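You operate a simulated robot arm through the tools that you are given. There is no shell and no other tool.

You run a simulated robot arm. Do the job below in one go: nothing can be reset, and whatever is moved stays where it is left.

Task
Unlock the grey case and set out both power banks.
Fine: turn the lock dial to the number on the lock code card and free the latch; the teal power bank goes in the green bay, the white one in the purple bay; the lid stays open. Set down upright: what you pick out.

Only the result counts: the job must be done as asked and must still hold three seconds after the hand-in. Knocking over, shifting, dropping, spilling or breaking anything else fails it. Lids that push on must go on centred and level and be pressed home; caps that screw on are set level and turned clockwise until they are tight.

Robot
A 6-joint arm with a fingered hand, fixed in place. Base frame: the origin is at the foot of the arm, x ahead of it, y to its left, z up. Readings come in m, degrees, newtons and seconds.
With the tool pointing down near the work surface it reaches from about 0.32 to 0.82 m from the base axis. Its first joint turns from -166.0 to 166.0 degrees. Payload 4 kg.
The tool frame sits at the grasp point between the pads (the TCP): z along the fingers, y along the line on which they close. The tips reach 0.026 m beyond it. The gripper opens to 0.132 m. The gripper's body begins 0.073 m behind the TCP. The gripper is a hand of 5 fingers: y runs from the thumb to the fingers, the wrist lies at [0, 0, -0.239] in the tool frame, and closing takes about 1.5 s.
Orientation is that of the tool frame in the base frame, as a unit quaternion [x, y, z, w]. With the fingers straight down and closing along the base's y, the tool's x points along the base's -x, its y along +y and its z along -z.

Tools
- The arm moves only by the tool apply_moves. Its argument "series" is a list of rows, each a list of 2 entries, a list of its own where there are three numbers: the shift along the base's x, y, z in m, then the turn, a rotation vector about the base's x, y, z in degrees. In form: [[[tx, ty, tz], [ax, ay, az]], ...]. A call has 1 to 20 rows; each row shifts and turns the commanded pose from where the row before left it. "hand" is the finger opening in m, from 0 to 0.132, set as the call begins (left out, the last holds). Each row takes 0.2 s and may step no farther than 0.05 m and 8.6 degrees from the row before; otherwise, or with a gripper value out of range, the whole call is refused. Where a pose cannot be reached the arm comes as near as it can. A force on the tool above 90 N (or 10 N above the force at the start of the call, whichever is more), or a blocked arm, ends the call early, and 0.2 s more pass. The fingers move at their own pace (about 0.045 m/s each) and stop on an object; they squeeze with about 27 N. The grip force told is the motor's: it shows also when the fingers shut on nothing. Time passes only in rows, and 0.2 s behind the last, so rows that do not move let the fingers close. It gives the time, the measured TCP pose, the force on the tool (base axes), the opening and the grip force at its end, in the units of the frame above (readings bear some noise), with the torque about the TCP (base axes, N m) and any sound that the robot's microphone picked up.
- Cameras (640 x 400 px; columns grow to the right, rows downward): "scene" is fixed at [0.4006, -0.4995, 1.5789]; the picture's right is [1.00, -0.04, 0.00], its down [-0.04, -0.84, -0.54] and it looks along [0.02, 0.54, -0.84] (base axes); focal length 214 px, centre (320, 200). "wrist" rides on the gripper at [0.085, 0.002, -0.097] in the tool frame; the picture's right is [-0.02, 1.00, 0.00], its down [-0.75, -0.02, -0.66] and it looks along [-0.66, -0.01, 0.75] (tool axes); focal length 270 px, centre (320, 200). There is no depth. A picture from a camera that has moved, and an enlarged one, comes with that camera's place and axes in the base frame and with its lens.
- capture(camera): a new picture of that camera. The clock stands still meanwhile.
- finger_targets(finger1, finger2, finger3, finger4, thumb_bend): sets how far each is bent, from 0 (flat) to 1 (curled in); at 0.3 the hand is open as for a grip, at 0.7 the pads meet at the TCP. One left out holds its place. A second passes; each finger stops where it meets its share of the squeeze, and holds until it gets a number again. A gripper value or a shape takes the hand back. It gives what a move gives, with no picture; readings hold the bend of each and the force on the fingers (four entries, about 0 where the hand has none), thumb and palm.
- set_grasp(shape): the hand has 5 fingers and takes this shape, open, in about a second: jaw (thumb against the fingers, like two jaws); tri (thumb and two fingers); tip (a fingertip pinch); poke (one finger out to press); point (the index stretched); flat (the hand flat); cup (the hand cupped); fist (a fist). The gripper value then closes the fingers along that shape, each until it touches; the sizes above hold for jaw. It gives what a move gives, with no picture.
- close_up(camera, box): a new picture of the part [left, top, right, bottom] of that camera's present view, enlarged. The clock stands still meanwhile.
- close_job(): hands the job in; it is judged then, once.

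Places have to be worked out from the pictures, the camera data and where the tool is seen. Open the gripper and draw the arm clear of the work before you hand the job in, unless the task says otherwise.

The tools are called after ">>>" by a JSON object that holds its "method" and its "body". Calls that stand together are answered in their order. apply_moves: Moves the arm, as the interface text tells. Its arguments: {"type":"object","properties":{"series":{"type":"array","items":{"type":"array"}},"hand":{"type":"number"}},"required":["series"]} The other tools are called the same way: set_grasp (shape) gives the hand a shape; finger_targets (finger1, finger2, finger3, finger4, thumb_bend) moves the fingers one by one; capture (camera) takes a picture; close_up (camera, box) takes an enlarged picture of a part of a camera's view; close_job () hands the job in.

At the start:

```text
time: 0.0
eef_pos: [0.3687, -0.0867, 1.3276]
orientation: [-0.001, 1.0, 0.0, 0.0]
ft_force: [-0.2, -0.1, 0.0]
ft_torque: [0.03, -0.01, -0.02]
width: 0.1318
finger_force: 0.0
shape: jaw
bend: [0.3, 0.3, 0.3, 0.3, 0.3]
finger forces: [0.1, 0.1, 0.0, 0.0, 0.1, 0.1]
```

scene: 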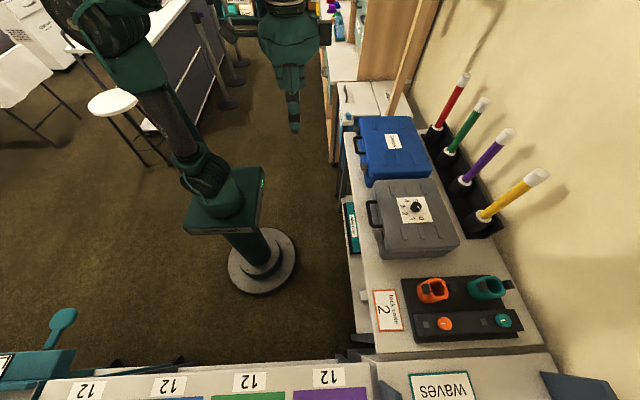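
wrist: 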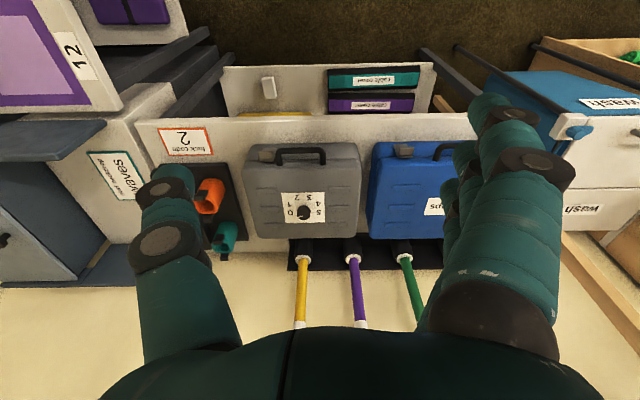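

The pictures show a grey case with a dial on the lid and a card reading "2" on the table. I'll look closer at the card, the case and the bays before moving.

>>> {"method": "close_up", "body": {"camera": "scene", "box": [340, 160, 500, 260]}}

>>> {"method": "close_up", "body": {"camera": "scene", "box": [340, 260, 540, 385]}}

>>> {"method": "close_up", "body": {"camera": "scene", "box": [0, 280, 400, 400]}}

>>> {"method": "close_up", "body": {"camera": "wrist", "box": [220, 120, 380, 260]}}

>>> {"method": "close_up", "body": {"camera": "wrist", "box": [0, 0, 240, 260]}}

```text
4.00 times, centred on (420, 210) of scene
camera zoom: at [0.4006, -0.4995, 1.5789], right [1.0, -0.04, 0.0], down [-0.04, -0.84, -0.54], along [0.02, 0.54, -0.84], focal length 858 px, centre (-80, 160)
```

zoom: 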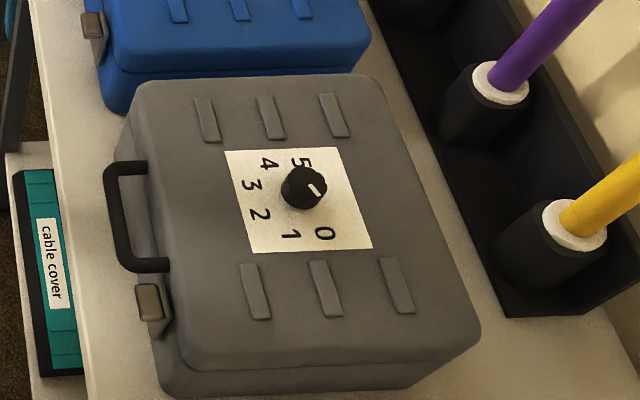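

```text
3.20 times, centred on (440, 322) of scene
camera zoom: at [0.4006, -0.4995, 1.5789], right [1.0, -0.04, 0.0], down [-0.04, -0.84, -0.54], along [0.02, 0.54, -0.84], focal length 686 px, centre (-64, -192)
```

zoom: 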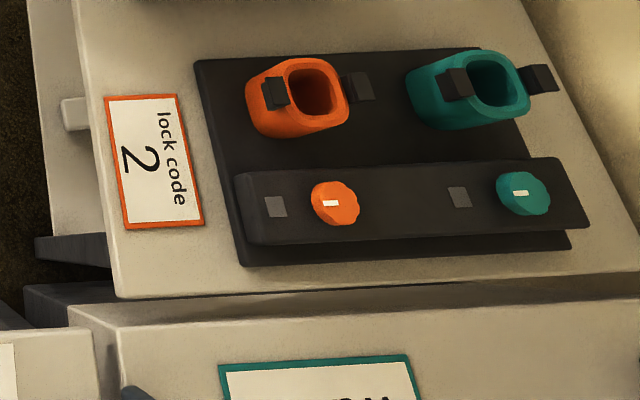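

```text
1.60 times, centred on (200, 340) of scene
camera zoom: at [0.4006, -0.4995, 1.5789], right [1.0, -0.04, 0.0], down [-0.04, -0.84, -0.54], along [0.02, 0.54, -0.84], focal length 343 px, centre (512, -24)
```

zoom: 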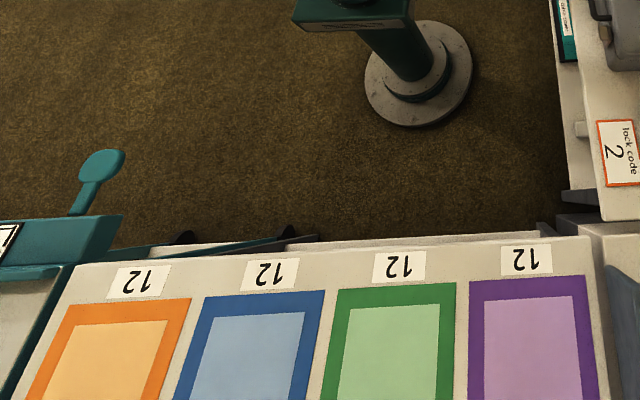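

```text
2.86 times, centred on (300, 190) of wrist
camera zoom: at [0.2835, -0.0857, 1.4221], right [0.02, 1.0, 0.0], down [0.75, -0.02, 0.66], along [0.66, -0.01, -0.75], focal length 772 px, centre (377, 229)
```

zoom: 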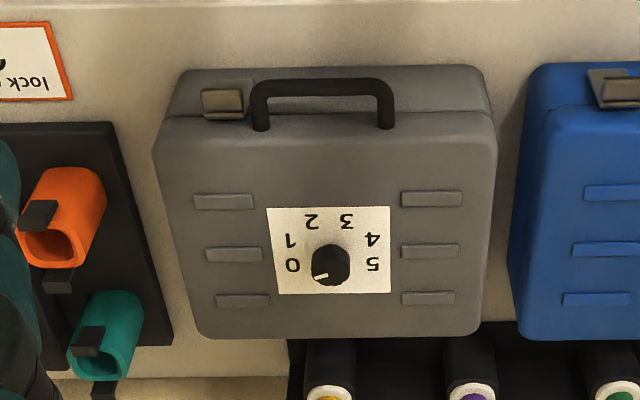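

```text
1.54 times, centred on (120, 130) of wrist
camera zoom: at [0.2835, -0.0857, 1.4221], right [0.02, 1.0, 0.0], down [0.75, -0.02, 0.66], along [0.66, -0.01, -0.75], focal length 416 px, centre (628, 308)
```

zoom: 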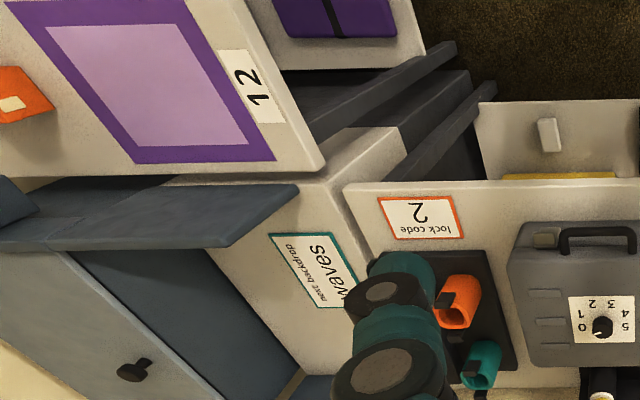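

The dial sits at about (0.746, -0.134, 0.943), the latch at about (0.608, -0.21, 0.897), and both tables are near z 0.795. I'll lower the hand in front of the case to get a closer wrist view of the dial and latch.

>>> {"method": "apply_moves", "body": {"series": [[[0.01, -0.007, -0.04], [0, 0, 0]], [[0.01, -0.007, -0.04], [0, 0, 0]], [[0.01, -0.007, -0.04], [0, 0, 0]], [[0.01, -0.007, -0.04], [0, 0, 0]], [[0.01, -0.007, -0.03], [0, 0, 0]], [[0.01, -0.007, -0.02], [0, 0, 0]], [[0, 0, 0], [0, 0, 0]]]}}

>>> {"method": "capture", "body": {"camera": "wrist"}}

>>> {"method": "capture", "body": {"camera": "scene"}}

```text
time: 1.6
eef_pos: [0.4307, -0.1292, 1.1141]
orientation: [0.0, 1.0, -0.001, 0.0]
ft_force: [0.2, 0.3, -0.2]
ft_torque: [-0.02, -0.02, -0.01]
width: 0.132
finger_force: 0.2
shape: jaw
bend: [0.3, 0.3, 0.3, 0.3, 0.3]
finger forces: [0.0, 0.0, 0.0, 0.0, 0.0, 0.1]
```

```text
taken
camera wrist: at [0.346, -0.1285, 1.2112], right [0.02, 1.0, 0.0], down [0.75, -0.02, 0.66], along [0.66, -0.01, -0.75], focal length 270 px, centre (320, 200)
```

wrist: 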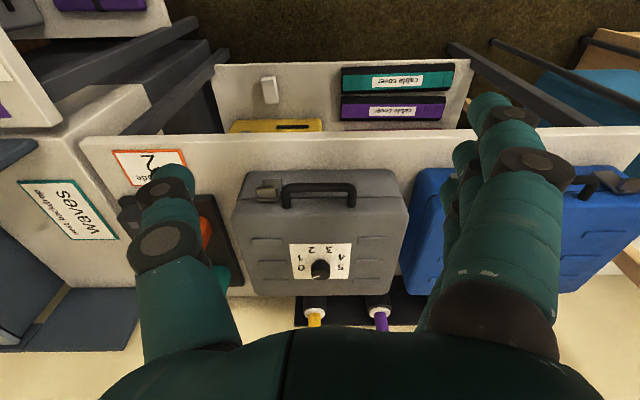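

```text
taken
```

scene: 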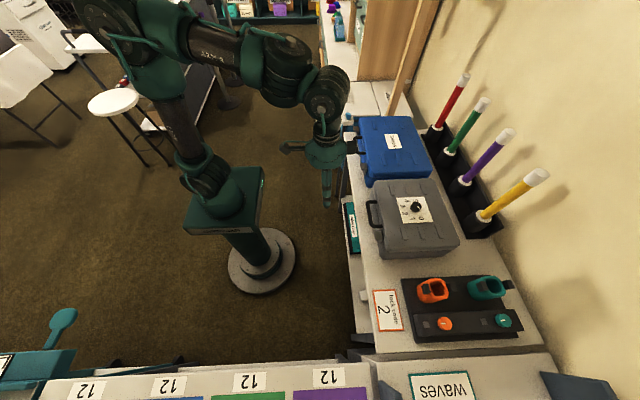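

I'll enlarge the dial and the latch from this nearer view.

>>> {"method": "close_up", "body": {"camera": "wrist", "box": [280, 230, 360, 290]}}

>>> {"method": "close_up", "body": {"camera": "wrist", "box": [235, 165, 375, 225]}}

>>> {"method": "close_up", "body": {"camera": "scene", "box": [365, 215, 405, 240]}}

>>> {"method": "close_up", "body": {"camera": "scene", "box": [395, 192, 435, 222]}}

```text
6.67 times, centred on (320, 260) of wrist
camera zoom: at [0.346, -0.1285, 1.2112], right [0.02, 1.0, 0.0], down [0.75, -0.02, 0.66], along [0.66, -0.01, -0.75], focal length 1802 px, centre (320, -200)
```

zoom: 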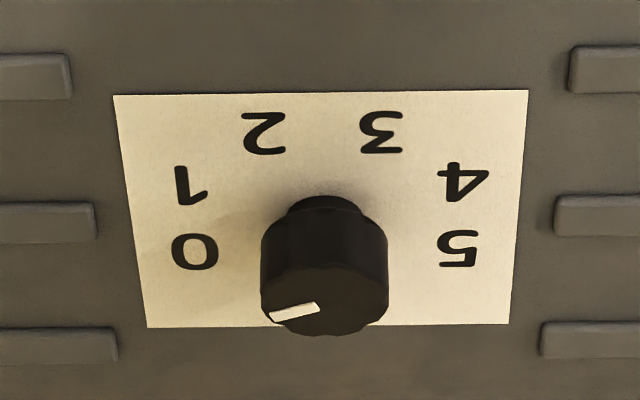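

```text
4.57 times, centred on (305, 195) of wrist
camera zoom: at [0.346, -0.1285, 1.2112], right [0.02, 1.0, 0.0], down [0.75, -0.02, 0.66], along [0.66, -0.01, -0.75], focal length 1236 px, centre (389, 223)
```

zoom: 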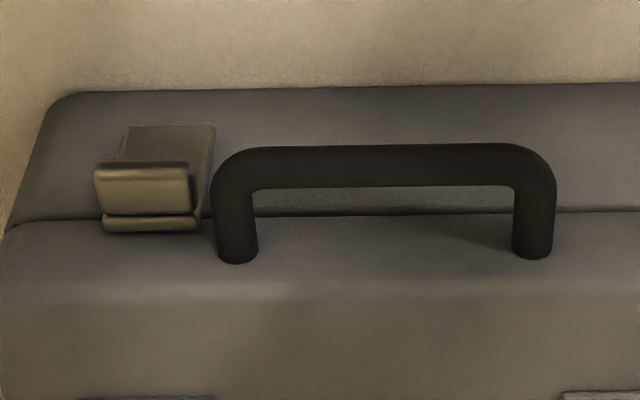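

```text
16.00 times, centred on (385, 228) of scene
camera zoom: at [0.4006, -0.4995, 1.5789], right [1.0, -0.04, 0.0], down [-0.04, -0.84, -0.54], along [0.02, 0.54, -0.84], focal length 3432 px, centre (-720, -240)
```

zoom: 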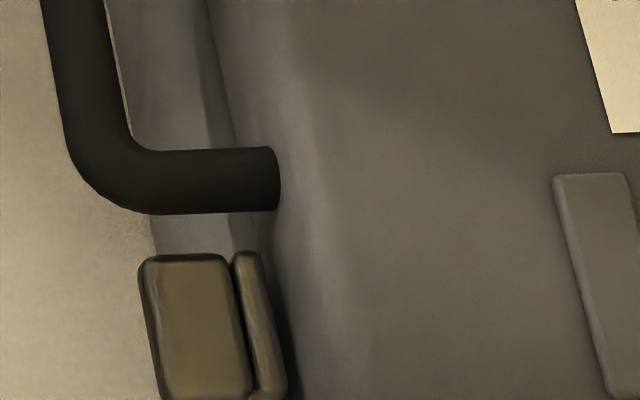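

```text
13.33 times, centred on (415, 207) of scene
camera zoom: at [0.4006, -0.4995, 1.5789], right [1.0, -0.04, 0.0], down [-0.04, -0.84, -0.54], along [0.02, 0.54, -0.84], focal length 2860 px, centre (-947, 107)
```

zoom: 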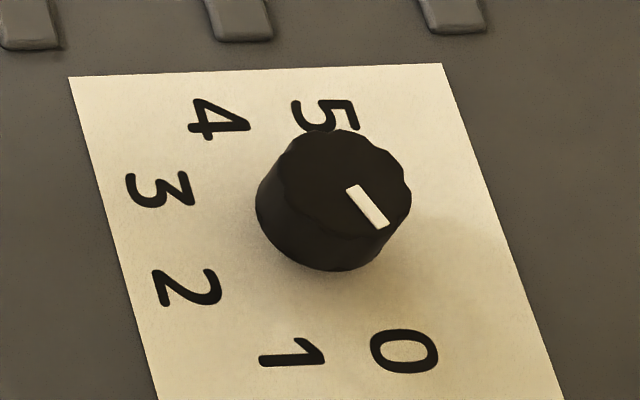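

Working through the views: the knob is about 33 mm across, its top near z 0.953 and centred near (0.744, -0.134), and its mark points at 0. "2" is roughly 90° clockwise seen from above. Now I'll look more closely at the latch.

>>> {"method": "close_up", "body": {"camera": "scene", "box": [362, 222, 402, 247]}}

>>> {"method": "close_up", "body": {"camera": "wrist", "box": [250, 170, 300, 205]}}

>>> {"method": "close_up", "body": {"camera": "scene", "box": [340, 130, 380, 155]}}

>>> {"method": "close_up", "body": {"camera": "scene", "box": [420, 70, 560, 240]}}

```text
16.00 times, centred on (382, 234) of scene
camera zoom: at [0.4006, -0.4995, 1.5789], right [1.0, -0.04, 0.0], down [-0.04, -0.84, -0.54], along [0.02, 0.54, -0.84], focal length 3432 px, centre (-672, -352)
```

zoom: 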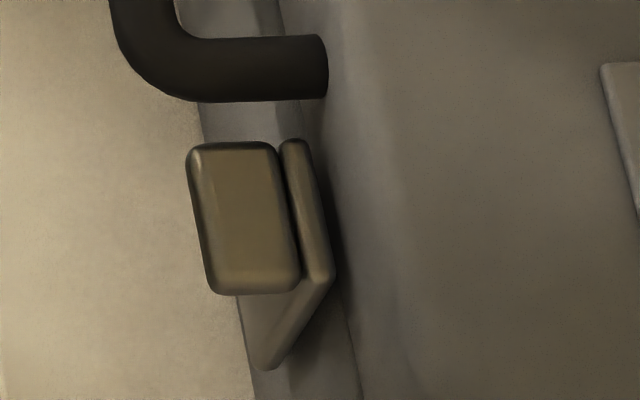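

```text
11.43 times, centred on (275, 188) of wrist
camera zoom: at [0.346, -0.1285, 1.2112], right [0.02, 1.0, 0.0], down [0.75, -0.02, 0.66], along [0.66, -0.01, -0.75], focal length 3089 px, centre (834, 343)
```

zoom: 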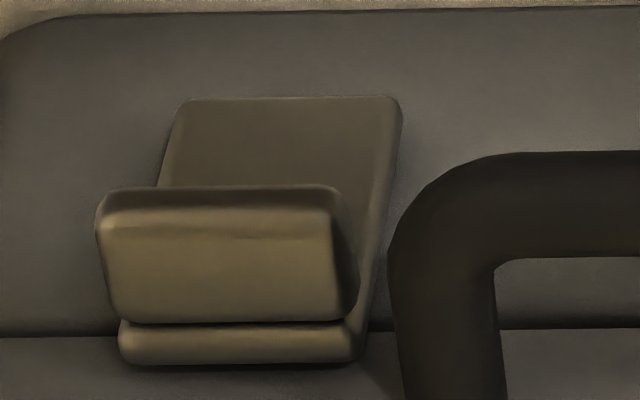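

```text
16.00 times, centred on (360, 142) of scene
camera zoom: at [0.4006, -0.4995, 1.5789], right [1.0, -0.04, 0.0], down [-0.04, -0.84, -0.54], along [0.02, 0.54, -0.84], focal length 3432 px, centre (-320, 1120)
```

zoom: 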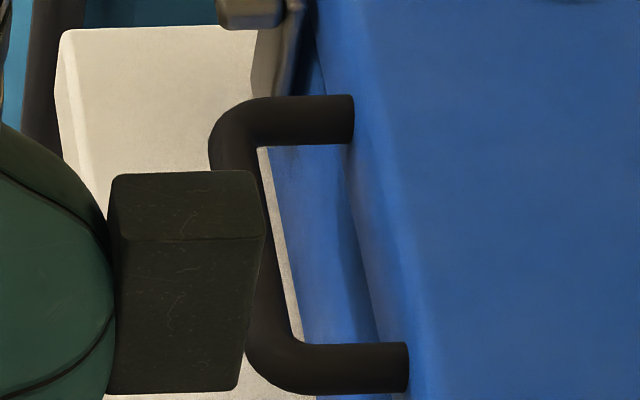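

```text
2.35 times, centred on (490, 155) of scene
camera zoom: at [0.4006, -0.4995, 1.5789], right [1.0, -0.04, 0.0], down [-0.04, -0.84, -0.54], along [0.02, 0.54, -0.84], focal length 505 px, centre (-80, 306)
```

zoom: 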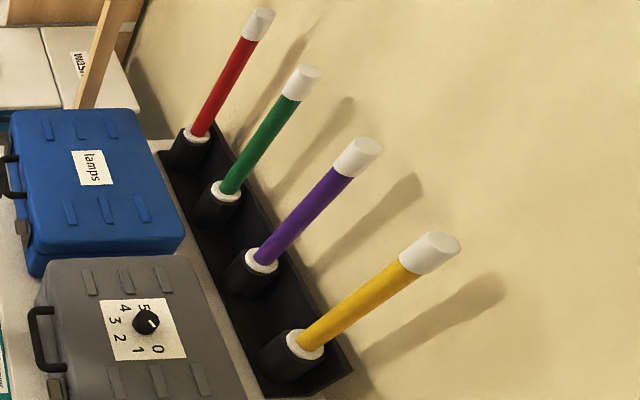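

The latch is an L-shaped plate on the front, with a tab sticking out toward the robot near its top at about (0.607, -0.213, 0.896). Before going to the dial, I'll try the tri shape here in free air and look at how the fingers stand.

>>> {"method": "set_grasp", "body": {"shape": "tri"}}

>>> {"method": "capture", "body": {"camera": "wrist"}}

>>> {"method": "close_up", "body": {"camera": "scene", "box": [270, 60, 370, 220]}}

```text
time: 2.5
eef_pos: [0.4298, -0.1296, 1.1159]
orientation: [-0.001, 1.0, 0.0, 0.0]
ft_force: [0.7, 0.4, 0.0]
ft_torque: [0.0, 0.01, -0.05]
width: 0.1316
finger_force: 0.1
shape: tri
bend: [0.0, 0.3, 0.3, 0.0, 0.3]
finger forces: [0.0, 0.1, 0.0, 0.0, 0.0, 0.1]
```

```text
taken
camera wrist: at [0.3459, -0.1284, 1.2116], right [0.02, 1.0, 0.0], down [0.75, -0.02, 0.66], along [0.66, -0.01, -0.75], focal length 270 px, centre (320, 200)
```

wrist: 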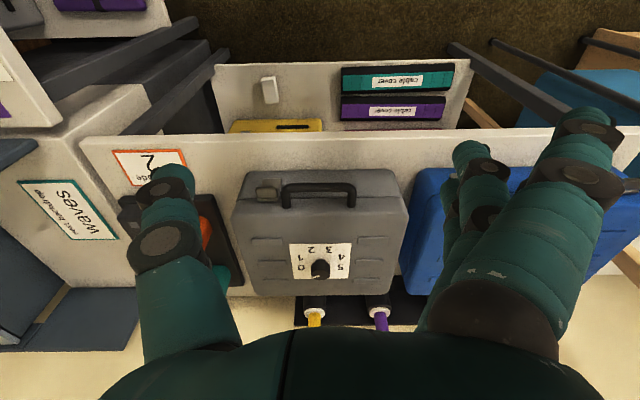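

```text
2.50 times, centred on (320, 140) of scene
camera zoom: at [0.4006, -0.4995, 1.5789], right [1.0, -0.04, 0.0], down [-0.04, -0.84, -0.54], along [0.02, 0.54, -0.84], focal length 536 px, centre (320, 350)
```

zoom: 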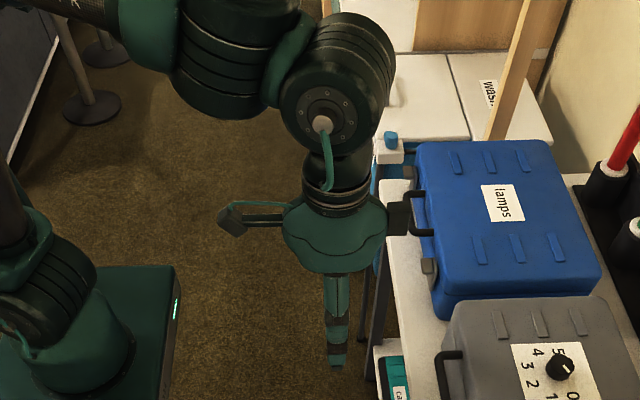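

In tri the index and little finger splay out of the way, and the thumb and two middle fingers do the pinching. I'll close to the knob's width in free air to see where the tips end up.

>>> {"method": "apply_moves", "body": {"series": [[[0, 0, 0], [0, 0, 0]], [[0, 0, 0], [0, 0, 0]], [[0, 0, 0], [0, 0, 0]], [[0, 0, 0], [0, 0, 0]], [[0, 0, 0], [0, 0, 0]], [[0, 0, 0], [0, 0, 0]]], "hand": 0.033}}

>>> {"method": "capture", "body": {"camera": "wrist"}}

>>> {"method": "close_up", "body": {"camera": "scene", "box": [280, 120, 380, 220]}}

```text
time: 3.9
eef_pos: [0.4304, -0.1303, 1.1153]
orientation: [0.001, 1.0, 0.0, -0.001]
ft_force: [0.2, -0.1, 0.1]
ft_torque: [0.0, -0.05, 0.01]
width: 0.0335
finger_force: 0.1
shape: tri
bend: [0.0, 0.73, 0.73, 0.0, 0.7]
finger forces: [0.0, 0.0, 0.1, 0.1, 0.1, 0.0]
```

```text
taken
camera wrist: at [0.3459, -0.1284, 1.2115], right [0.02, 1.0, 0.0], down [0.75, -0.02, 0.66], along [0.66, -0.01, -0.75], focal length 270 px, centre (320, 200)
```

wrist: 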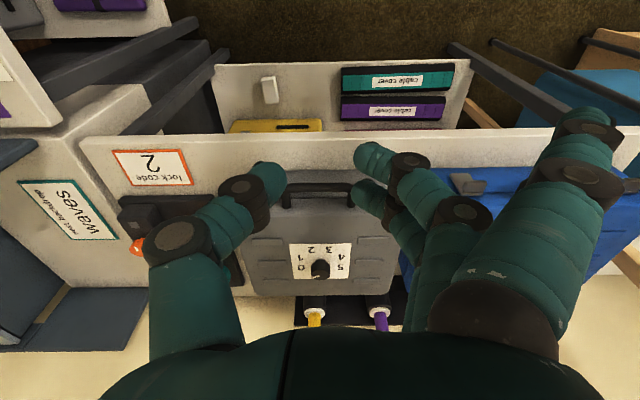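

```text
4.00 times, centred on (330, 170) of scene
camera zoom: at [0.4006, -0.4995, 1.5789], right [1.0, -0.04, 0.0], down [-0.04, -0.84, -0.54], along [0.02, 0.54, -0.84], focal length 858 px, centre (280, 320)
```

zoom: 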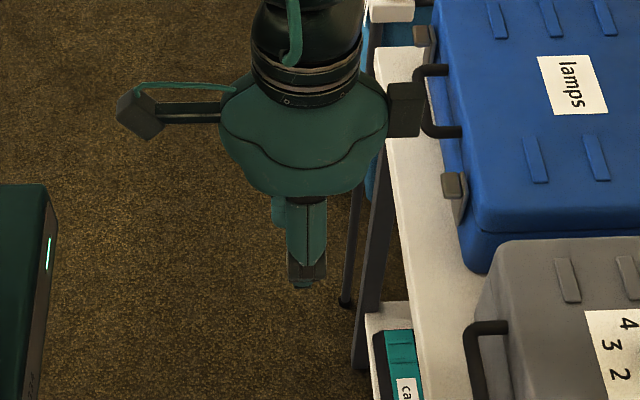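

The pinch gap and tips look right for a 33 mm knob. I'll open a little, move above the dial at about (0.745, -0.134) and pre-rotate +45°, so the -90° turn is centred on the wrist's range.

>>> {"method": "apply_moves", "body": {"series": [[[0.0394, -0.0005, -0.0085], [0, 0, 5.625]], [[0.0394, -0.0005, -0.0085], [0, 0, 5.625]], [[0.0394, -0.0005, -0.0085], [0, 0, 5.625]], [[0.0394, -0.0005, -0.0085], [0, 0, 5.625]], [[0.0394, -0.0005, -0.0085], [0, 0, 5.625]], [[0.0394, -0.0005, -0.0085], [0, 0, 5.625]], [[0.0394, -0.0005, -0.0085], [0, 0, 5.625]], [[0.0394, -0.0005, -0.0085], [0, 0, 5.625]], [[0, 0, 0], [0, 0, 0]], [[0, 0, 0], [0, 0, 0]]], "hand": 0.075}}

>>> {"method": "capture", "body": {"camera": "wrist"}}

>>> {"method": "capture", "body": {"camera": "scene"}}

```text
time: 6.1
eef_pos: [0.7447, -0.131, 1.0476]
orientation: [-0.383, 0.924, 0.0, -0.001]
ft_force: [-0.4, 0.3, 0.2]
ft_torque: [0.03, 0.01, 0.04]
width: 0.0742
finger_force: 0.0
shape: tri
bend: [0.0, 0.72, 0.72, 0.0, 0.7]
finger forces: [0.1, 0.0, 0.0, 0.0, 0.1, 0.0]
```

```text
taken
camera wrist: at [0.6822, -0.19, 1.1443], right [-0.69, 0.72, 0.0], down [0.54, 0.52, 0.66], along [0.47, 0.46, -0.75], focal length 270 px, centre (320, 200)
```

wrist: 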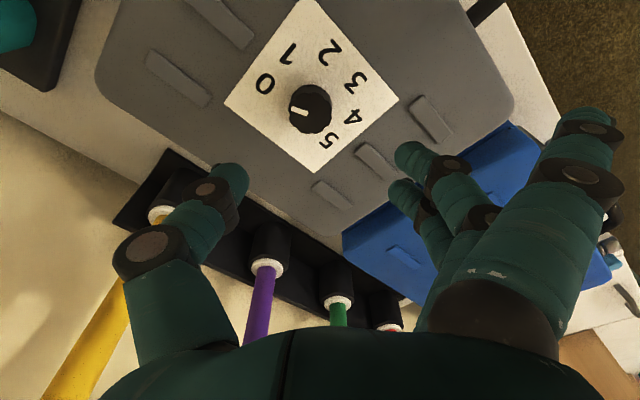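

```text
taken
```

scene: 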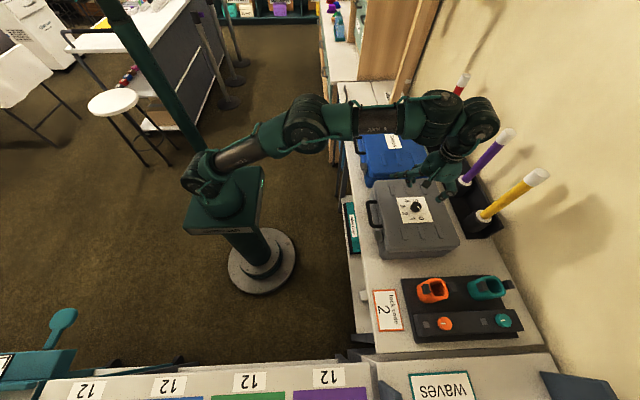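

The hand is over the dial. I'll enlarge the dial to check alignment: if the knob top is under the TCP, it should appear near (320, 115).

>>> {"method": "close_up", "body": {"camera": "wrist", "box": [270, 70, 350, 140]}}

>>> {"method": "close_up", "body": {"camera": "scene", "box": [380, 130, 500, 240]}}

```text
5.71 times, centred on (310, 105) of wrist
camera zoom: at [0.6822, -0.19, 1.1443], right [-0.69, 0.72, 0.0], down [0.54, 0.52, 0.66], along [0.47, 0.46, -0.75], focal length 1544 px, centre (377, 743)
```

zoom: 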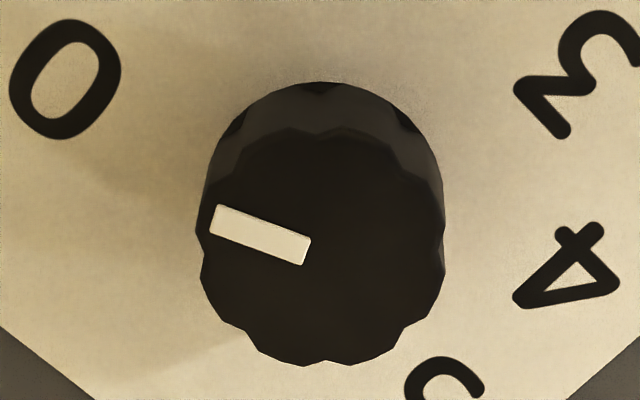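

```text
3.64 times, centred on (440, 185) of scene
camera zoom: at [0.4006, -0.4995, 1.5789], right [1.0, -0.04, 0.0], down [-0.04, -0.84, -0.54], along [0.02, 0.54, -0.84], focal length 780 px, centre (-116, 254)
```

zoom: 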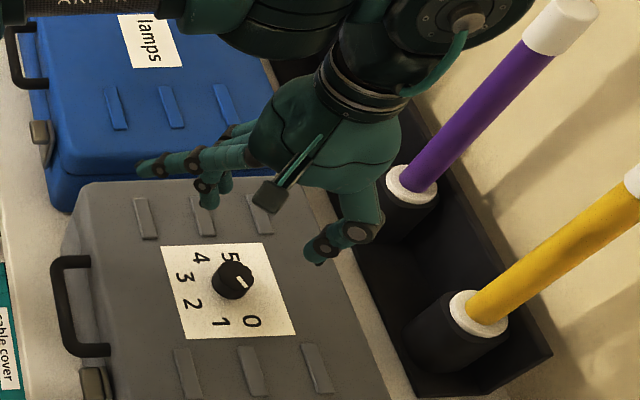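

The knob sits about 4 mm in +x and 6 mm in -y from the TCP. I'll correct that and descend most of the way, leaving some clearance above the lid.

>>> {"method": "apply_moves", "body": {"series": [[[0.0035, -0.006, 0], [0, 0, 0]], [[0, 0, -0.02], [0, 0, 0]], [[0, 0, -0.02], [0, 0, 0]], [[0, 0, -0.015], [0, 0, 0]], [[0, 0, -0.01], [0, 0, 0]], [[0, 0, 0], [0, 0, 0]]]}}

>>> {"method": "close_up", "body": {"camera": "scene", "box": [380, 160, 470, 230]}}

>>> {"method": "capture", "body": {"camera": "wrist"}}

```text
time: 7.5
eef_pos: [0.7473, -0.1371, 0.9826]
orientation: [-0.383, 0.924, 0.001, 0.0]
ft_force: [-0.1, -0.5, -0.3]
ft_torque: [-0.01, 0.01, -0.02]
width: 0.074
finger_force: 0.1
shape: tri
bend: [0.0, 0.72, 0.72, 0.0, 0.7]
finger forces: [0.0, 0.0, 0.1, 0.0, 0.1, 0.0]
```

```text
5.71 times, centred on (425, 195) of scene
camera zoom: at [0.4006, -0.4995, 1.5789], right [1.0, -0.04, 0.0], down [-0.04, -0.84, -0.54], along [0.02, 0.54, -0.84], focal length 1226 px, centre (-280, 229)
```

zoom: 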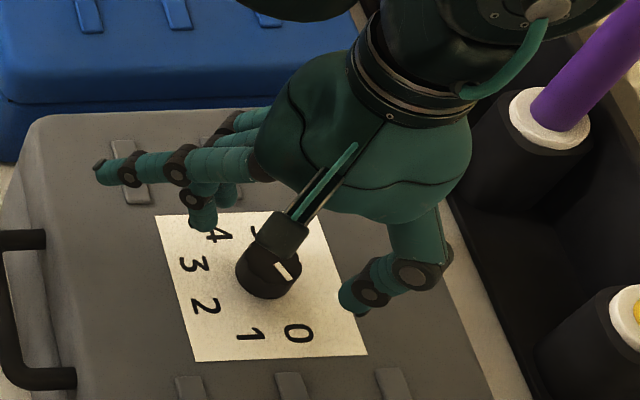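

```text
taken
camera wrist: at [0.6854, -0.1977, 1.0794], right [-0.69, 0.72, 0.0], down [0.54, 0.52, 0.66], along [0.48, 0.46, -0.75], focal length 270 px, centre (320, 200)
```

wrist: 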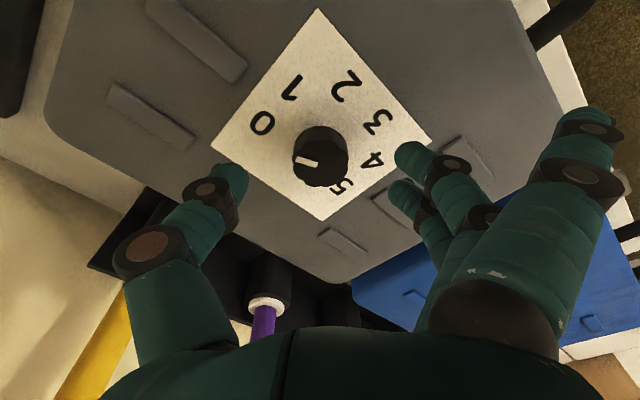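

The knob is centred between the thumb and the two fingers. I'll descend another 18 mm, then close on the knob.

>>> {"method": "apply_moves", "body": {"series": [[[0, 0, -0.009], [0, 0, 0]], [[0, 0, -0.009], [0, 0, 0]], [[0, 0, 0], [0, 0, 0]]]}}

>>> {"method": "apply_moves", "body": {"series": [[[0, 0, 0], [0, 0, 0]], [[0, 0, 0], [0, 0, 0]], [[0, 0, 0], [0, 0, 0]], [[0, 0, 0], [0, 0, 0]], [[0, 0, 0], [0, 0, 0]]], "hand": 0.02}}

>>> {"method": "capture", "body": {"camera": "wrist"}}

>>> {"method": "close_up", "body": {"camera": "scene", "box": [380, 160, 470, 230]}}

```text
time: 8.3
eef_pos: [0.7453, -0.1408, 0.9646]
orientation: [-0.382, 0.924, 0.0, 0.0]
ft_force: [0.4, -0.1, 0.5]
ft_torque: [0.01, -0.01, -0.03]
width: 0.0737
finger_force: 0.0
shape: tri
bend: [0.0, 0.72, 0.72, 0.0, 0.7]
finger forces: [0.0, 0.0, 0.0, 0.1, 0.0, 0.0]
```

```text
time: 9.5
eef_pos: [0.7453, -0.1387, 0.9656]
orientation: [-0.383, 0.924, 0.0, 0.001]
ft_force: [-1.6, -1.7, 1.5]
ft_torque: [-0.08, 0.01, 0.0]
width: 0.0203
finger_force: 27.0
shape: tri
bend: [0.2, 0.72, 0.73, 0.2, 0.7]
finger forces: [0.0, 10.2, 12.8, 0.0, 21.6, 0.0]
```

```text
taken
camera wrist: at [0.6841, -0.1989, 1.0616], right [-0.69, 0.72, 0.0], down [0.54, 0.52, 0.66], along [0.48, 0.46, -0.75], focal length 270 px, centre (320, 200)
```

wrist: 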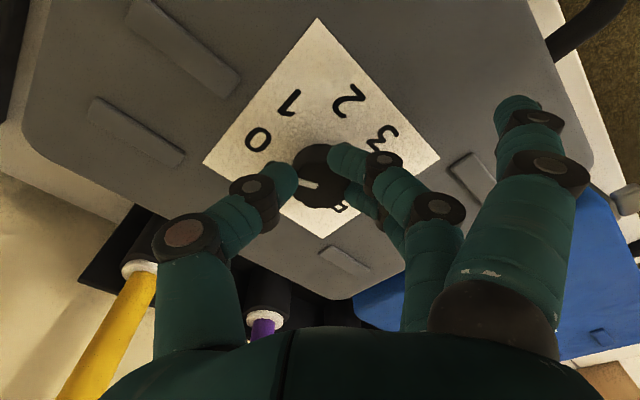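

```text
5.71 times, centred on (425, 195) of scene
camera zoom: at [0.4006, -0.4995, 1.5789], right [1.0, -0.04, 0.0], down [-0.04, -0.84, -0.54], along [0.02, 0.54, -0.84], focal length 1226 px, centre (-280, 229)
```

zoom: 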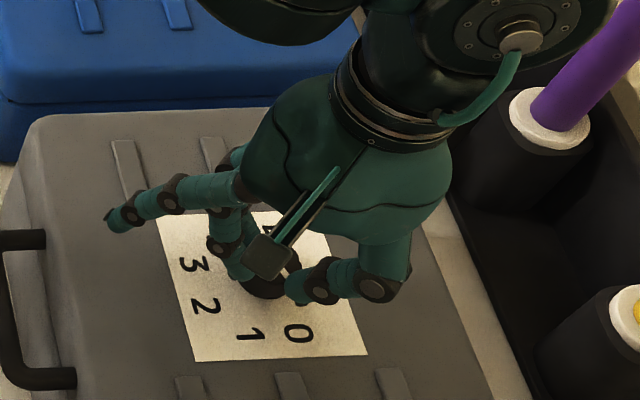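

The knob is held, with about 22 N on the thumb. I'll turn 45° clockwise first and check the mark.

>>> {"method": "apply_moves", "body": {"series": [[[0, 0, 0], [0, 0, -7.5]], [[0, 0, 0], [0, 0, -7.5]], [[0, 0, 0], [0, 0, -7.5]], [[0, 0, 0], [0, 0, -7.5]], [[0, 0, 0], [0, 0, -7.5]], [[0, 0, 0], [0, 0, -7.5]], [[0, 0, 0], [0, 0, 0]]]}}

>>> {"method": "capture", "body": {"camera": "wrist"}}

>>> {"method": "close_up", "body": {"camera": "scene", "box": [380, 160, 470, 230]}}

```text
time: 11.1
eef_pos: [0.744, -0.1377, 0.9652]
orientation: [0.001, 1.0, 0.0, -0.003]
ft_force: [-41.0, 13.6, 14.7]
ft_torque: [0.43, 0.91, 0.23]
width: 0.021
finger_force: 27.4
shape: tri
bend: [0.26, 0.72, 0.73, 0.26, 0.7]
finger forces: [0.0, 34.6, 16.4, 0.0, 22.4, 0.0]
```

```text
taken
camera wrist: at [0.6603, -0.1366, 1.0621], right [0.02, 1.0, 0.0], down [0.76, -0.02, 0.65], along [0.65, -0.01, -0.76], focal length 270 px, centre (320, 200)
```

wrist: 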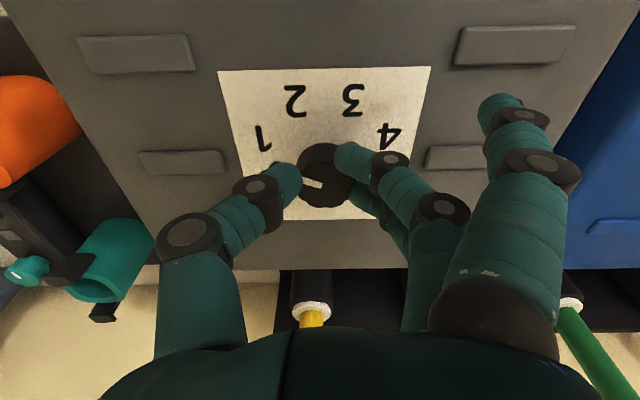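

```text
5.71 times, centred on (425, 195) of scene
camera zoom: at [0.4006, -0.4995, 1.5789], right [1.0, -0.04, 0.0], down [-0.04, -0.84, -0.54], along [0.02, 0.54, -0.84], focal length 1226 px, centre (-280, 229)
```

zoom: 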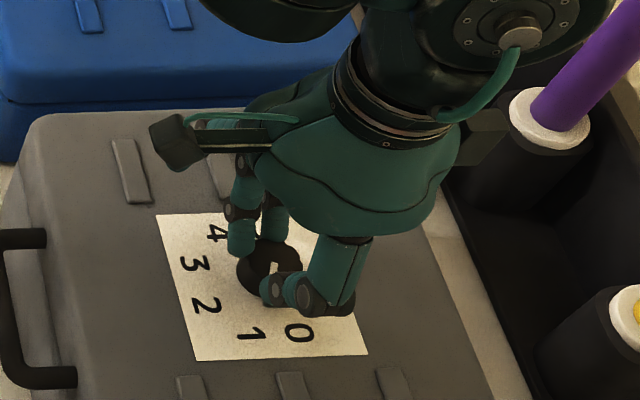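

The knob turned with the hand, since the mark kept its place relative to the fingers, and the case hasn't moved. There's a side load of about -41 N in x from a slight off-centre hold, so I'll ease the hand back in -x before continuing.

>>> {"method": "apply_moves", "body": {"series": [[[-0.0015, 0.0005, 0], [0, 0, 0]], [[0, 0, 0], [0, 0, 0]]]}}

```text
time: 11.7
eef_pos: [0.7449, -0.1383, 0.9641]
orientation: [0.0, 1.0, 0.0, -0.001]
ft_force: [-30.2, 12.4, 8.8]
ft_torque: [0.41, 0.63, 0.15]
width: 0.021
finger_force: 27.0
shape: tri
bend: [0.26, 0.72, 0.73, 0.26, 0.7]
finger forces: [0.0, 27.2, 16.5, 0.0, 20.7, 0.0]
```

That lowered the side load at about 7 N per mm. I'll ease a further 3 mm in -x and 1 mm in +y.

>>> {"method": "apply_moves", "body": {"series": [[[-0.0015, 0.0006, 0], [0, 0, 0]], [[-0.0015, 0.0006, 0], [0, 0, 0]], [[0, 0, 0], [0, 0, 0]]]}}

>>> {"method": "capture", "body": {"camera": "wrist"}}

```text
time: 12.5
eef_pos: [0.7432, -0.1374, 0.9646]
orientation: [0.001, 1.0, 0.0, 0.001]
ft_force: [-10.0, 5.3, 3.6]
ft_torque: [0.09, 0.2, 0.03]
width: 0.0207
finger_force: 26.6
shape: tri
bend: [0.26, 0.72, 0.73, 0.26, 0.7]
finger forces: [0.1, 15.7, 14.9, 0.1, 21.4, 0.0]
```

```text
taken
camera wrist: at [0.6586, -0.1361, 1.0613], right [0.02, 1.0, 0.0], down [0.75, -0.02, 0.66], along [0.66, -0.01, -0.75], focal length 270 px, centre (320, 200)
```

wrist: 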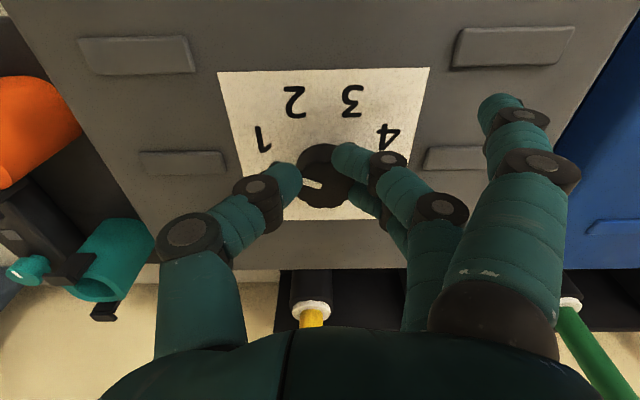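

The mark now lines up with 1. I'll turn another 15° while easing +y slightly, and watch the side load.

>>> {"method": "apply_moves", "body": {"series": [[[-0.0008, 0.0012, 0], [0, 0, -7.5]], [[-0.0005, 0.0012, 0], [0, 0, -7.5]], [[0, 0, 0], [0, 0, 0]]]}}

```text
time: 13.3
eef_pos: [0.7418, -0.1341, 0.9646]
orientation: [0.131, 0.991, 0.0, 0.002]
ft_force: [5.1, -2.3, 5.2]
ft_torque: [-0.08, -0.11, -0.05]
width: 0.0205
finger_force: 26.5
shape: tri
bend: [0.26, 0.72, 0.73, 0.26, 0.7]
finger forces: [0.0, 10.7, 14.8, 0.0, 23.2, 0.0]
```

The side load is small. I'll turn a further 15° with only slight easing.

>>> {"method": "apply_moves", "body": {"series": [[[0.0003, 0.0006, 0], [0, 0, -7.5]], [[0.0003, 0.0006, 0], [0, 0, -7.5]], [[0, 0, 0], [0, 0, 0]]]}}

```text
time: 14.1
eef_pos: [0.7421, -0.1332, 0.9655]
orientation: [0.26, 0.966, 0.001, 0.001]
ft_force: [9.1, 2.9, 10.0]
ft_torque: [0.1, -0.21, 0.04]
width: 0.0204
finger_force: 27.1
shape: tri
bend: [0.26, 0.72, 0.73, 0.26, 0.7]
finger forces: [0.0, 12.6, 17.8, 0.0, 20.4, 0.0]
```

The load is still low at about 10 N. I'll do the last 15° with a small +x/+y easing, then check the mark.

>>> {"method": "apply_moves", "body": {"series": [[[0.0009, 0.0006, 0], [0, 0, -7.5]], [[0.0008, 0.0006, 0], [0, 0, -7.5]], [[0, 0, 0], [0, 0, 0]]]}}

>>> {"method": "capture", "body": {"camera": "wrist"}}

>>> {"method": "close_up", "body": {"camera": "scene", "box": [380, 160, 470, 230]}}

```text
time: 14.9
eef_pos: [0.7426, -0.1315, 0.965]
orientation: [0.383, 0.924, 0.0, 0.0]
ft_force: [3.2, 14.3, 13.6]
ft_torque: [0.39, -0.17, 0.08]
width: 0.0209
finger_force: 27.1
shape: tri
bend: [0.26, 0.72, 0.73, 0.26, 0.7]
finger forces: [0.0, 21.8, 18.3, 0.1, 19.8, 0.0]
```

```text
taken
camera wrist: at [0.6844, -0.0714, 1.0607], right [0.72, 0.69, 0.0], down [0.52, -0.54, 0.66], along [0.46, -0.48, -0.75], focal length 270 px, centre (320, 200)
```

wrist: 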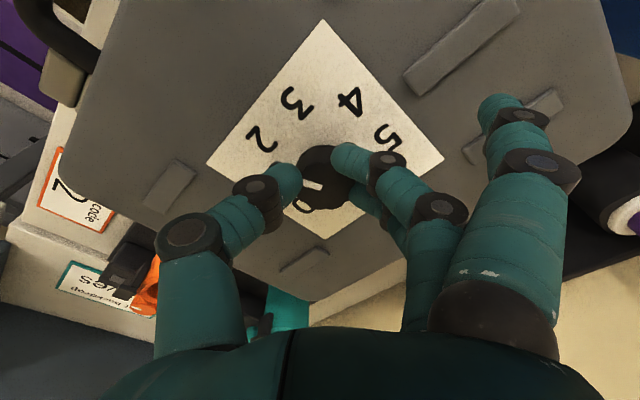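

```text
5.71 times, centred on (425, 195) of scene
camera zoom: at [0.4006, -0.4995, 1.5789], right [1.0, -0.04, 0.0], down [-0.04, -0.84, -0.54], along [0.02, 0.54, -0.84], focal length 1226 px, centre (-280, 229)
```

zoom: 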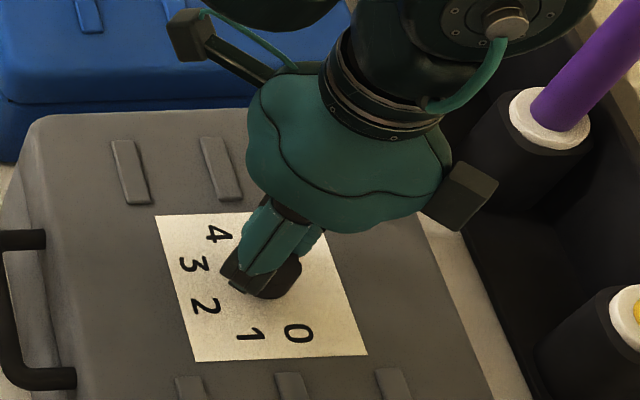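

"2" now sits where "0" was relative to the hand and mark, so the dial has turned about 90°. I'll relieve the small load, open, lift clear and check the mark.

>>> {"method": "apply_moves", "body": {"series": [[[0.0003, 0.0015, 0], [0, 0, 0]], [[0, 0, 0], [0, 0, 0]]]}}

>>> {"method": "apply_moves", "body": {"series": [[[0, 0, 0], [0, 0, 0]], [[0, 0, 0], [0, 0, 0]], [[0, 0, 0], [0, 0, 0]], [[0, 0, 0], [0, 0, 0]], [[0, 0, 0.02], [0, 0, 0]], [[0, 0, 0.04], [0, 0, 0]], [[0, 0, 0.04], [0, 0, 0]], [[0, 0, 0], [0, 0, 0]]], "hand": 0.08}}

>>> {"method": "capture", "body": {"camera": "wrist"}}

>>> {"method": "close_up", "body": {"camera": "scene", "box": [395, 192, 435, 222]}}

```text
time: 15.5
eef_pos: [0.7431, -0.1321, 0.9654]
orientation: [0.383, 0.924, 0.0, 0.001]
ft_force: [2.3, 7.9, 17.3]
ft_torque: [0.26, -0.15, 0.09]
width: 0.0208
finger_force: 26.8
shape: tri
bend: [0.26, 0.72, 0.73, 0.26, 0.7]
finger forces: [0.1, 17.9, 17.4, 0.0, 22.8, 0.1]
```

```text
time: 17.3
eef_pos: [0.7436, -0.1307, 1.0626]
orientation: [0.383, 0.924, 0.0, 0.0]
ft_force: [0.4, -0.3, 0.5]
ft_torque: [0.0, -0.03, -0.02]
width: 0.0796
finger_force: 0.2
shape: tri
bend: [0.0, 0.71, 0.71, 0.0, 0.69]
finger forces: [0.0, 0.0, 0.0, 0.1, 0.0, 0.1]
```

```text
taken
camera wrist: at [0.6841, -0.0707, 1.16], right [0.72, 0.69, 0.0], down [0.52, -0.54, 0.66], along [0.46, -0.48, -0.75], focal length 270 px, centre (320, 200)
```

wrist: 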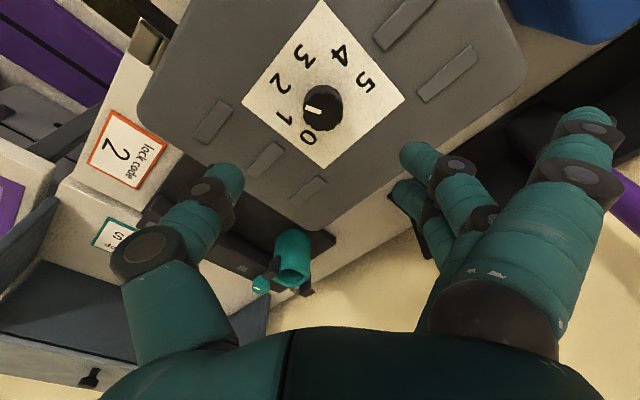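

```text
13.33 times, centred on (415, 207) of scene
camera zoom: at [0.4006, -0.4995, 1.5789], right [1.0, -0.04, 0.0], down [-0.04, -0.84, -0.54], along [0.02, 0.54, -0.84], focal length 2860 px, centre (-947, 107)
```

zoom: 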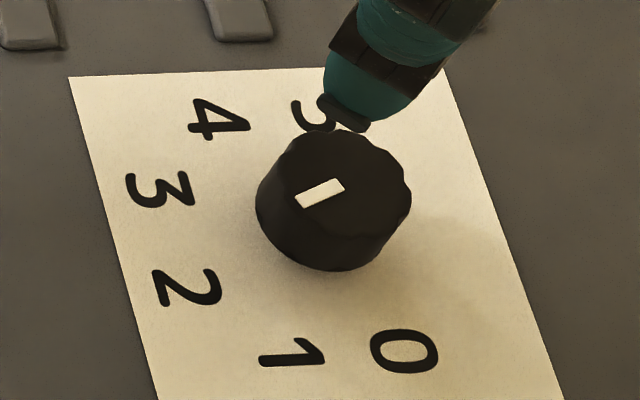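

The mark now points at 2: I measure about 69° from -y against 67.5° for the digit, after about 90° of turn. Next I'll move in front of the latch, turn the hand back to its original heading and take the poke shape.

>>> {"method": "apply_moves", "body": {"series": [[[-0.01, 0, 0.02], [0, 0, 7.5]], [[-0.035, -0.015, 0.005], [0, 0, 7.5]], [[-0.035, -0.015, 0], [0, 0, 7.5]], [[-0.035, -0.015, 0], [0, 0, 7.5]], [[-0.035, -0.015, 0], [0, 0, 7.5]], [[-0.035, -0.015, 0], [0, 0, 7.5]], [[0, 0, 0], [0, 0, 0]]]}}

>>> {"method": "set_grasp", "body": {"shape": "poke"}}

>>> {"method": "capture", "body": {"camera": "wrist"}}

>>> {"method": "close_up", "body": {"camera": "scene", "box": [310, 120, 450, 250]}}

```text
time: 18.9
eef_pos: [0.5597, -0.2042, 1.0881]
orientation: [0.0, 1.0, 0.0, 0.001]
ft_force: [0.6, 0.6, 0.1]
ft_torque: [-0.02, -0.01, 0.02]
width: 0.0796
finger_force: 0.0
shape: tri
bend: [0.0, 0.71, 0.71, 0.0, 0.69]
finger forces: [0.0, 0.1, 0.0, 0.1, 0.0, 0.0]
```

```text
time: 19.8
eef_pos: [0.5602, -0.2041, 1.0879]
orientation: [0.001, 1.0, 0.0, 0.0]
ft_force: [-0.5, 0.0, 0.1]
ft_torque: [-0.01, 0.01, 0.01]
width: 0.0
finger_force: 0.0
shape: poke
bend: [1.0, 1.0, 1.0, 1.0, 0.47]
finger forces: [0.0, 0.1, 0.0, 0.1, 0.0, 0.1]
```

```text
taken
camera wrist: at [0.476, -0.203, 1.1843], right [0.02, 1.0, 0.0], down [0.75, -0.02, 0.66], along [0.66, -0.01, -0.75], focal length 270 px, centre (320, 200)
```

wrist: 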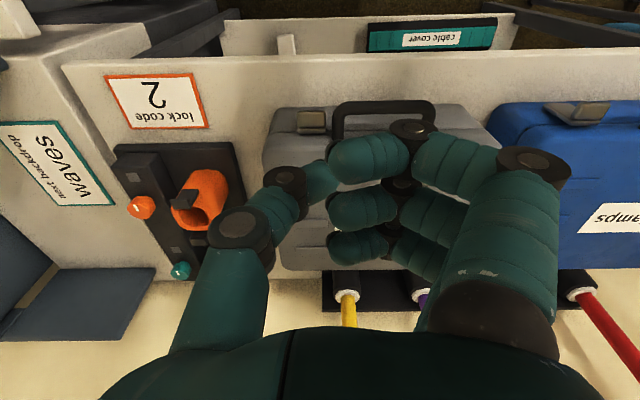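

```text
3.08 times, centred on (380, 185) of scene
camera zoom: at [0.4006, -0.4995, 1.5789], right [1.0, -0.04, 0.0], down [-0.04, -0.84, -0.54], along [0.02, 0.54, -0.84], focal length 660 px, centre (135, 246)
```

zoom: 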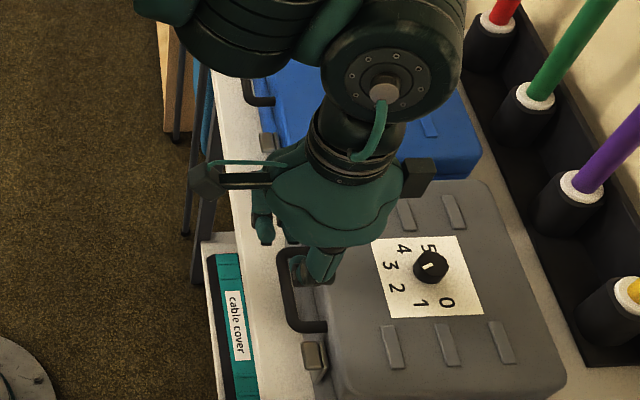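

In the poke shape all four fingers are curled. I'll try "point", with the index stretched, to see which gives a cleaner pressing tip.

>>> {"method": "set_grasp", "body": {"shape": "point"}}

>>> {"method": "capture", "body": {"camera": "wrist"}}

>>> {"method": "close_up", "body": {"camera": "scene", "box": [310, 120, 450, 250]}}

```text
time: 20.7
eef_pos: [0.5608, -0.2045, 1.0873]
orientation: [0.0, 1.0, 0.0, 0.0]
ft_force: [0.1, -0.4, -0.1]
ft_torque: [-0.02, -0.02, -0.05]
width: 0.1261
finger_force: 0.1
shape: point
bend: [0.28, 1.0, 1.0, 1.0, 0.55]
finger forces: [0.0, 0.0, 0.1, 0.1, 0.0, 0.0]
```

```text
taken
camera wrist: at [0.476, -0.203, 1.1844], right [0.02, 1.0, 0.0], down [0.75, -0.02, 0.66], along [0.66, -0.01, -0.75], focal length 270 px, centre (320, 200)
```

wrist: 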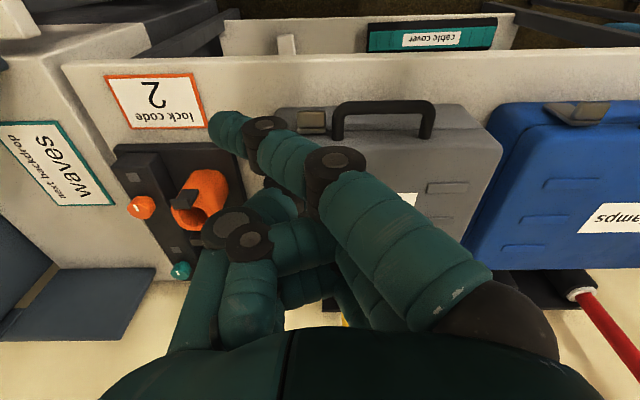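

```text
3.08 times, centred on (380, 185) of scene
camera zoom: at [0.4006, -0.4995, 1.5789], right [1.0, -0.04, 0.0], down [-0.04, -0.84, -0.54], along [0.02, 0.54, -0.84], focal length 660 px, centre (135, 246)
```

zoom: 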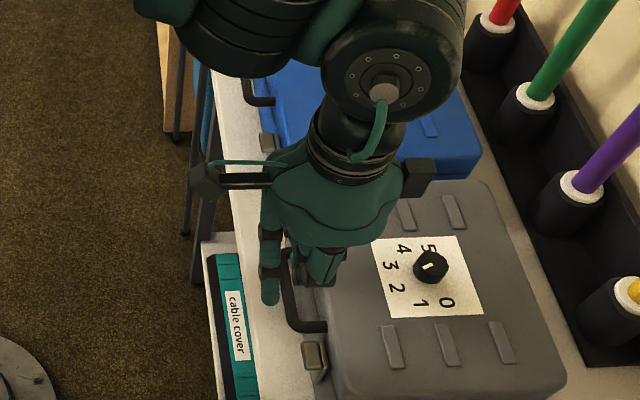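

In "point" the index slants inward, so neither shape gives a clean downward tip. Instead I'll use the jaw hand turned +90° about z and pitched 45° forward, so the finger row lies along y. The little finger can then press the tab while the rest stay clear at lower y, and the same posture suits the handle later.

>>> {"method": "set_grasp", "body": {"shape": "jaw"}}

>>> {"method": "apply_moves", "body": {"series": [[[-0.004, -0.005, 0.003], [0, 0, 8.182]], [[-0.004, -0.005, 0.003], [0, 0, 8.182]], [[-0.004, -0.005, 0.003], [0, 0, 8.182]], [[-0.004, -0.005, 0.003], [0, 0, 8.182]], [[-0.004, -0.005, 0.003], [0, 0, 8.182]], [[-0.004, -0.005, 0.003], [0, 0, 8.182]], [[-0.004, -0.005, 0.003], [0, 0, 8.182]], [[-0.004, -0.005, 0.003], [0, 0, 8.182]], [[-0.004, -0.005, 0.003], [0, 0, 8.182]], [[-0.004, -0.005, 0.003], [0, 0, 8.182]], [[-0.004, -0.005, 0.003], [0, 0, 8.182]], [[0, 0, 0], [0, -7.5, 0]], [[0, 0, 0], [0, -7.5, 0]], [[0, 0, 0], [0, -7.5, 0]], [[0, 0, 0], [0, -7.5, 0]], [[0, 0, 0], [0, -7.5, 0]], [[0, 0, 0], [0, -7.5, 0]], [[0, 0, 0], [0, 0, 0]]]}}

>>> {"method": "capture", "body": {"camera": "scene"}}

>>> {"method": "capture", "body": {"camera": "wrist"}}

```text
time: 21.6
eef_pos: [0.5613, -0.2031, 1.0886]
orientation: [0.0, 1.0, 0.001, 0.001]
ft_force: [-0.3, -0.5, -0.2]
ft_torque: [-0.02, 0.01, 0.03]
width: 0.1317
finger_force: 0.1
shape: jaw
bend: [0.3, 0.3, 0.3, 0.3, 0.3]
finger forces: [0.0, 0.0, 0.0, 0.0, 0.1, 0.0]
```

```text
time: 25.4
eef_pos: [0.6464, -0.3042, 1.2949]
orientation: [0.663, -0.662, 0.245, -0.249]
ft_force: [0.6, 0.2, -0.4]
ft_torque: [0.02, 0.02, -0.01]
width: 0.1319
finger_force: 0.0
shape: jaw
bend: [0.3, 0.3, 0.3, 0.3, 0.3]
finger forces: [0.0, 0.0, 0.1, 0.0, 0.0, 0.0]
out of reach, approached as far as the arm can: row 8, 9, 10, 12, 13, 14, 15, 16, 17
```

```text
taken
```

scene: 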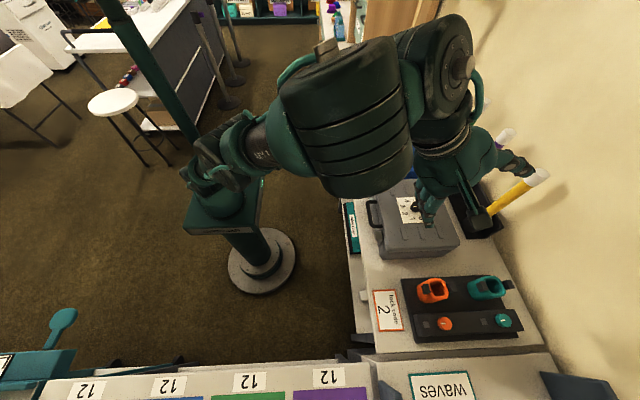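

```text
taken
camera wrist: at [0.5828, -0.3903, 1.3664], right [-0.76, 0.02, -0.65], down [-0.42, 0.75, 0.51], along [0.5, 0.66, -0.56], focal length 270 px, centre (320, 200)
```

wrist: 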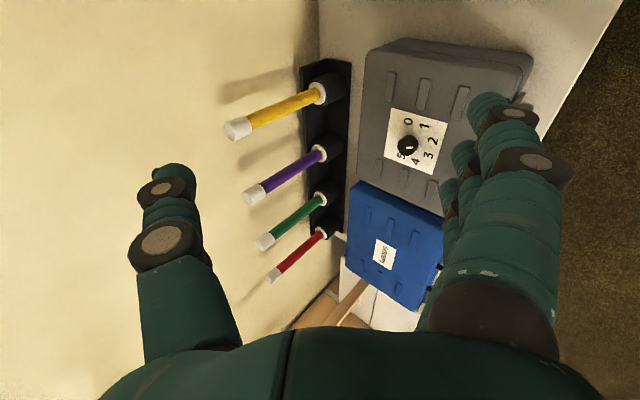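

The pitch row was out of reach and the arm settled at (0.646, -0.304, 1.295), higher and further out than commanded, but clear of everything. I'll send a hold row to see whether the commanded pose stays at the unreachable target.

>>> {"method": "apply_moves", "body": {"series": [[[0.02, 0, 0], [0, 0, 0]], [[0, 0, 0], [0, 0, 0]]]}}

```text
time: 26.0
eef_pos: [0.6671, -0.3043, 1.2941]
orientation: [0.663, -0.662, 0.246, -0.248]
ft_force: [-0.9, 1.1, -0.5]
ft_torque: [-0.03, -0.02, -0.02]
width: 0.1319
finger_force: 0.0
shape: jaw
bend: [0.3, 0.3, 0.3, 0.3, 0.3]
finger forces: [0.0, 0.1, 0.0, 0.0, 0.0, 0.1]
```

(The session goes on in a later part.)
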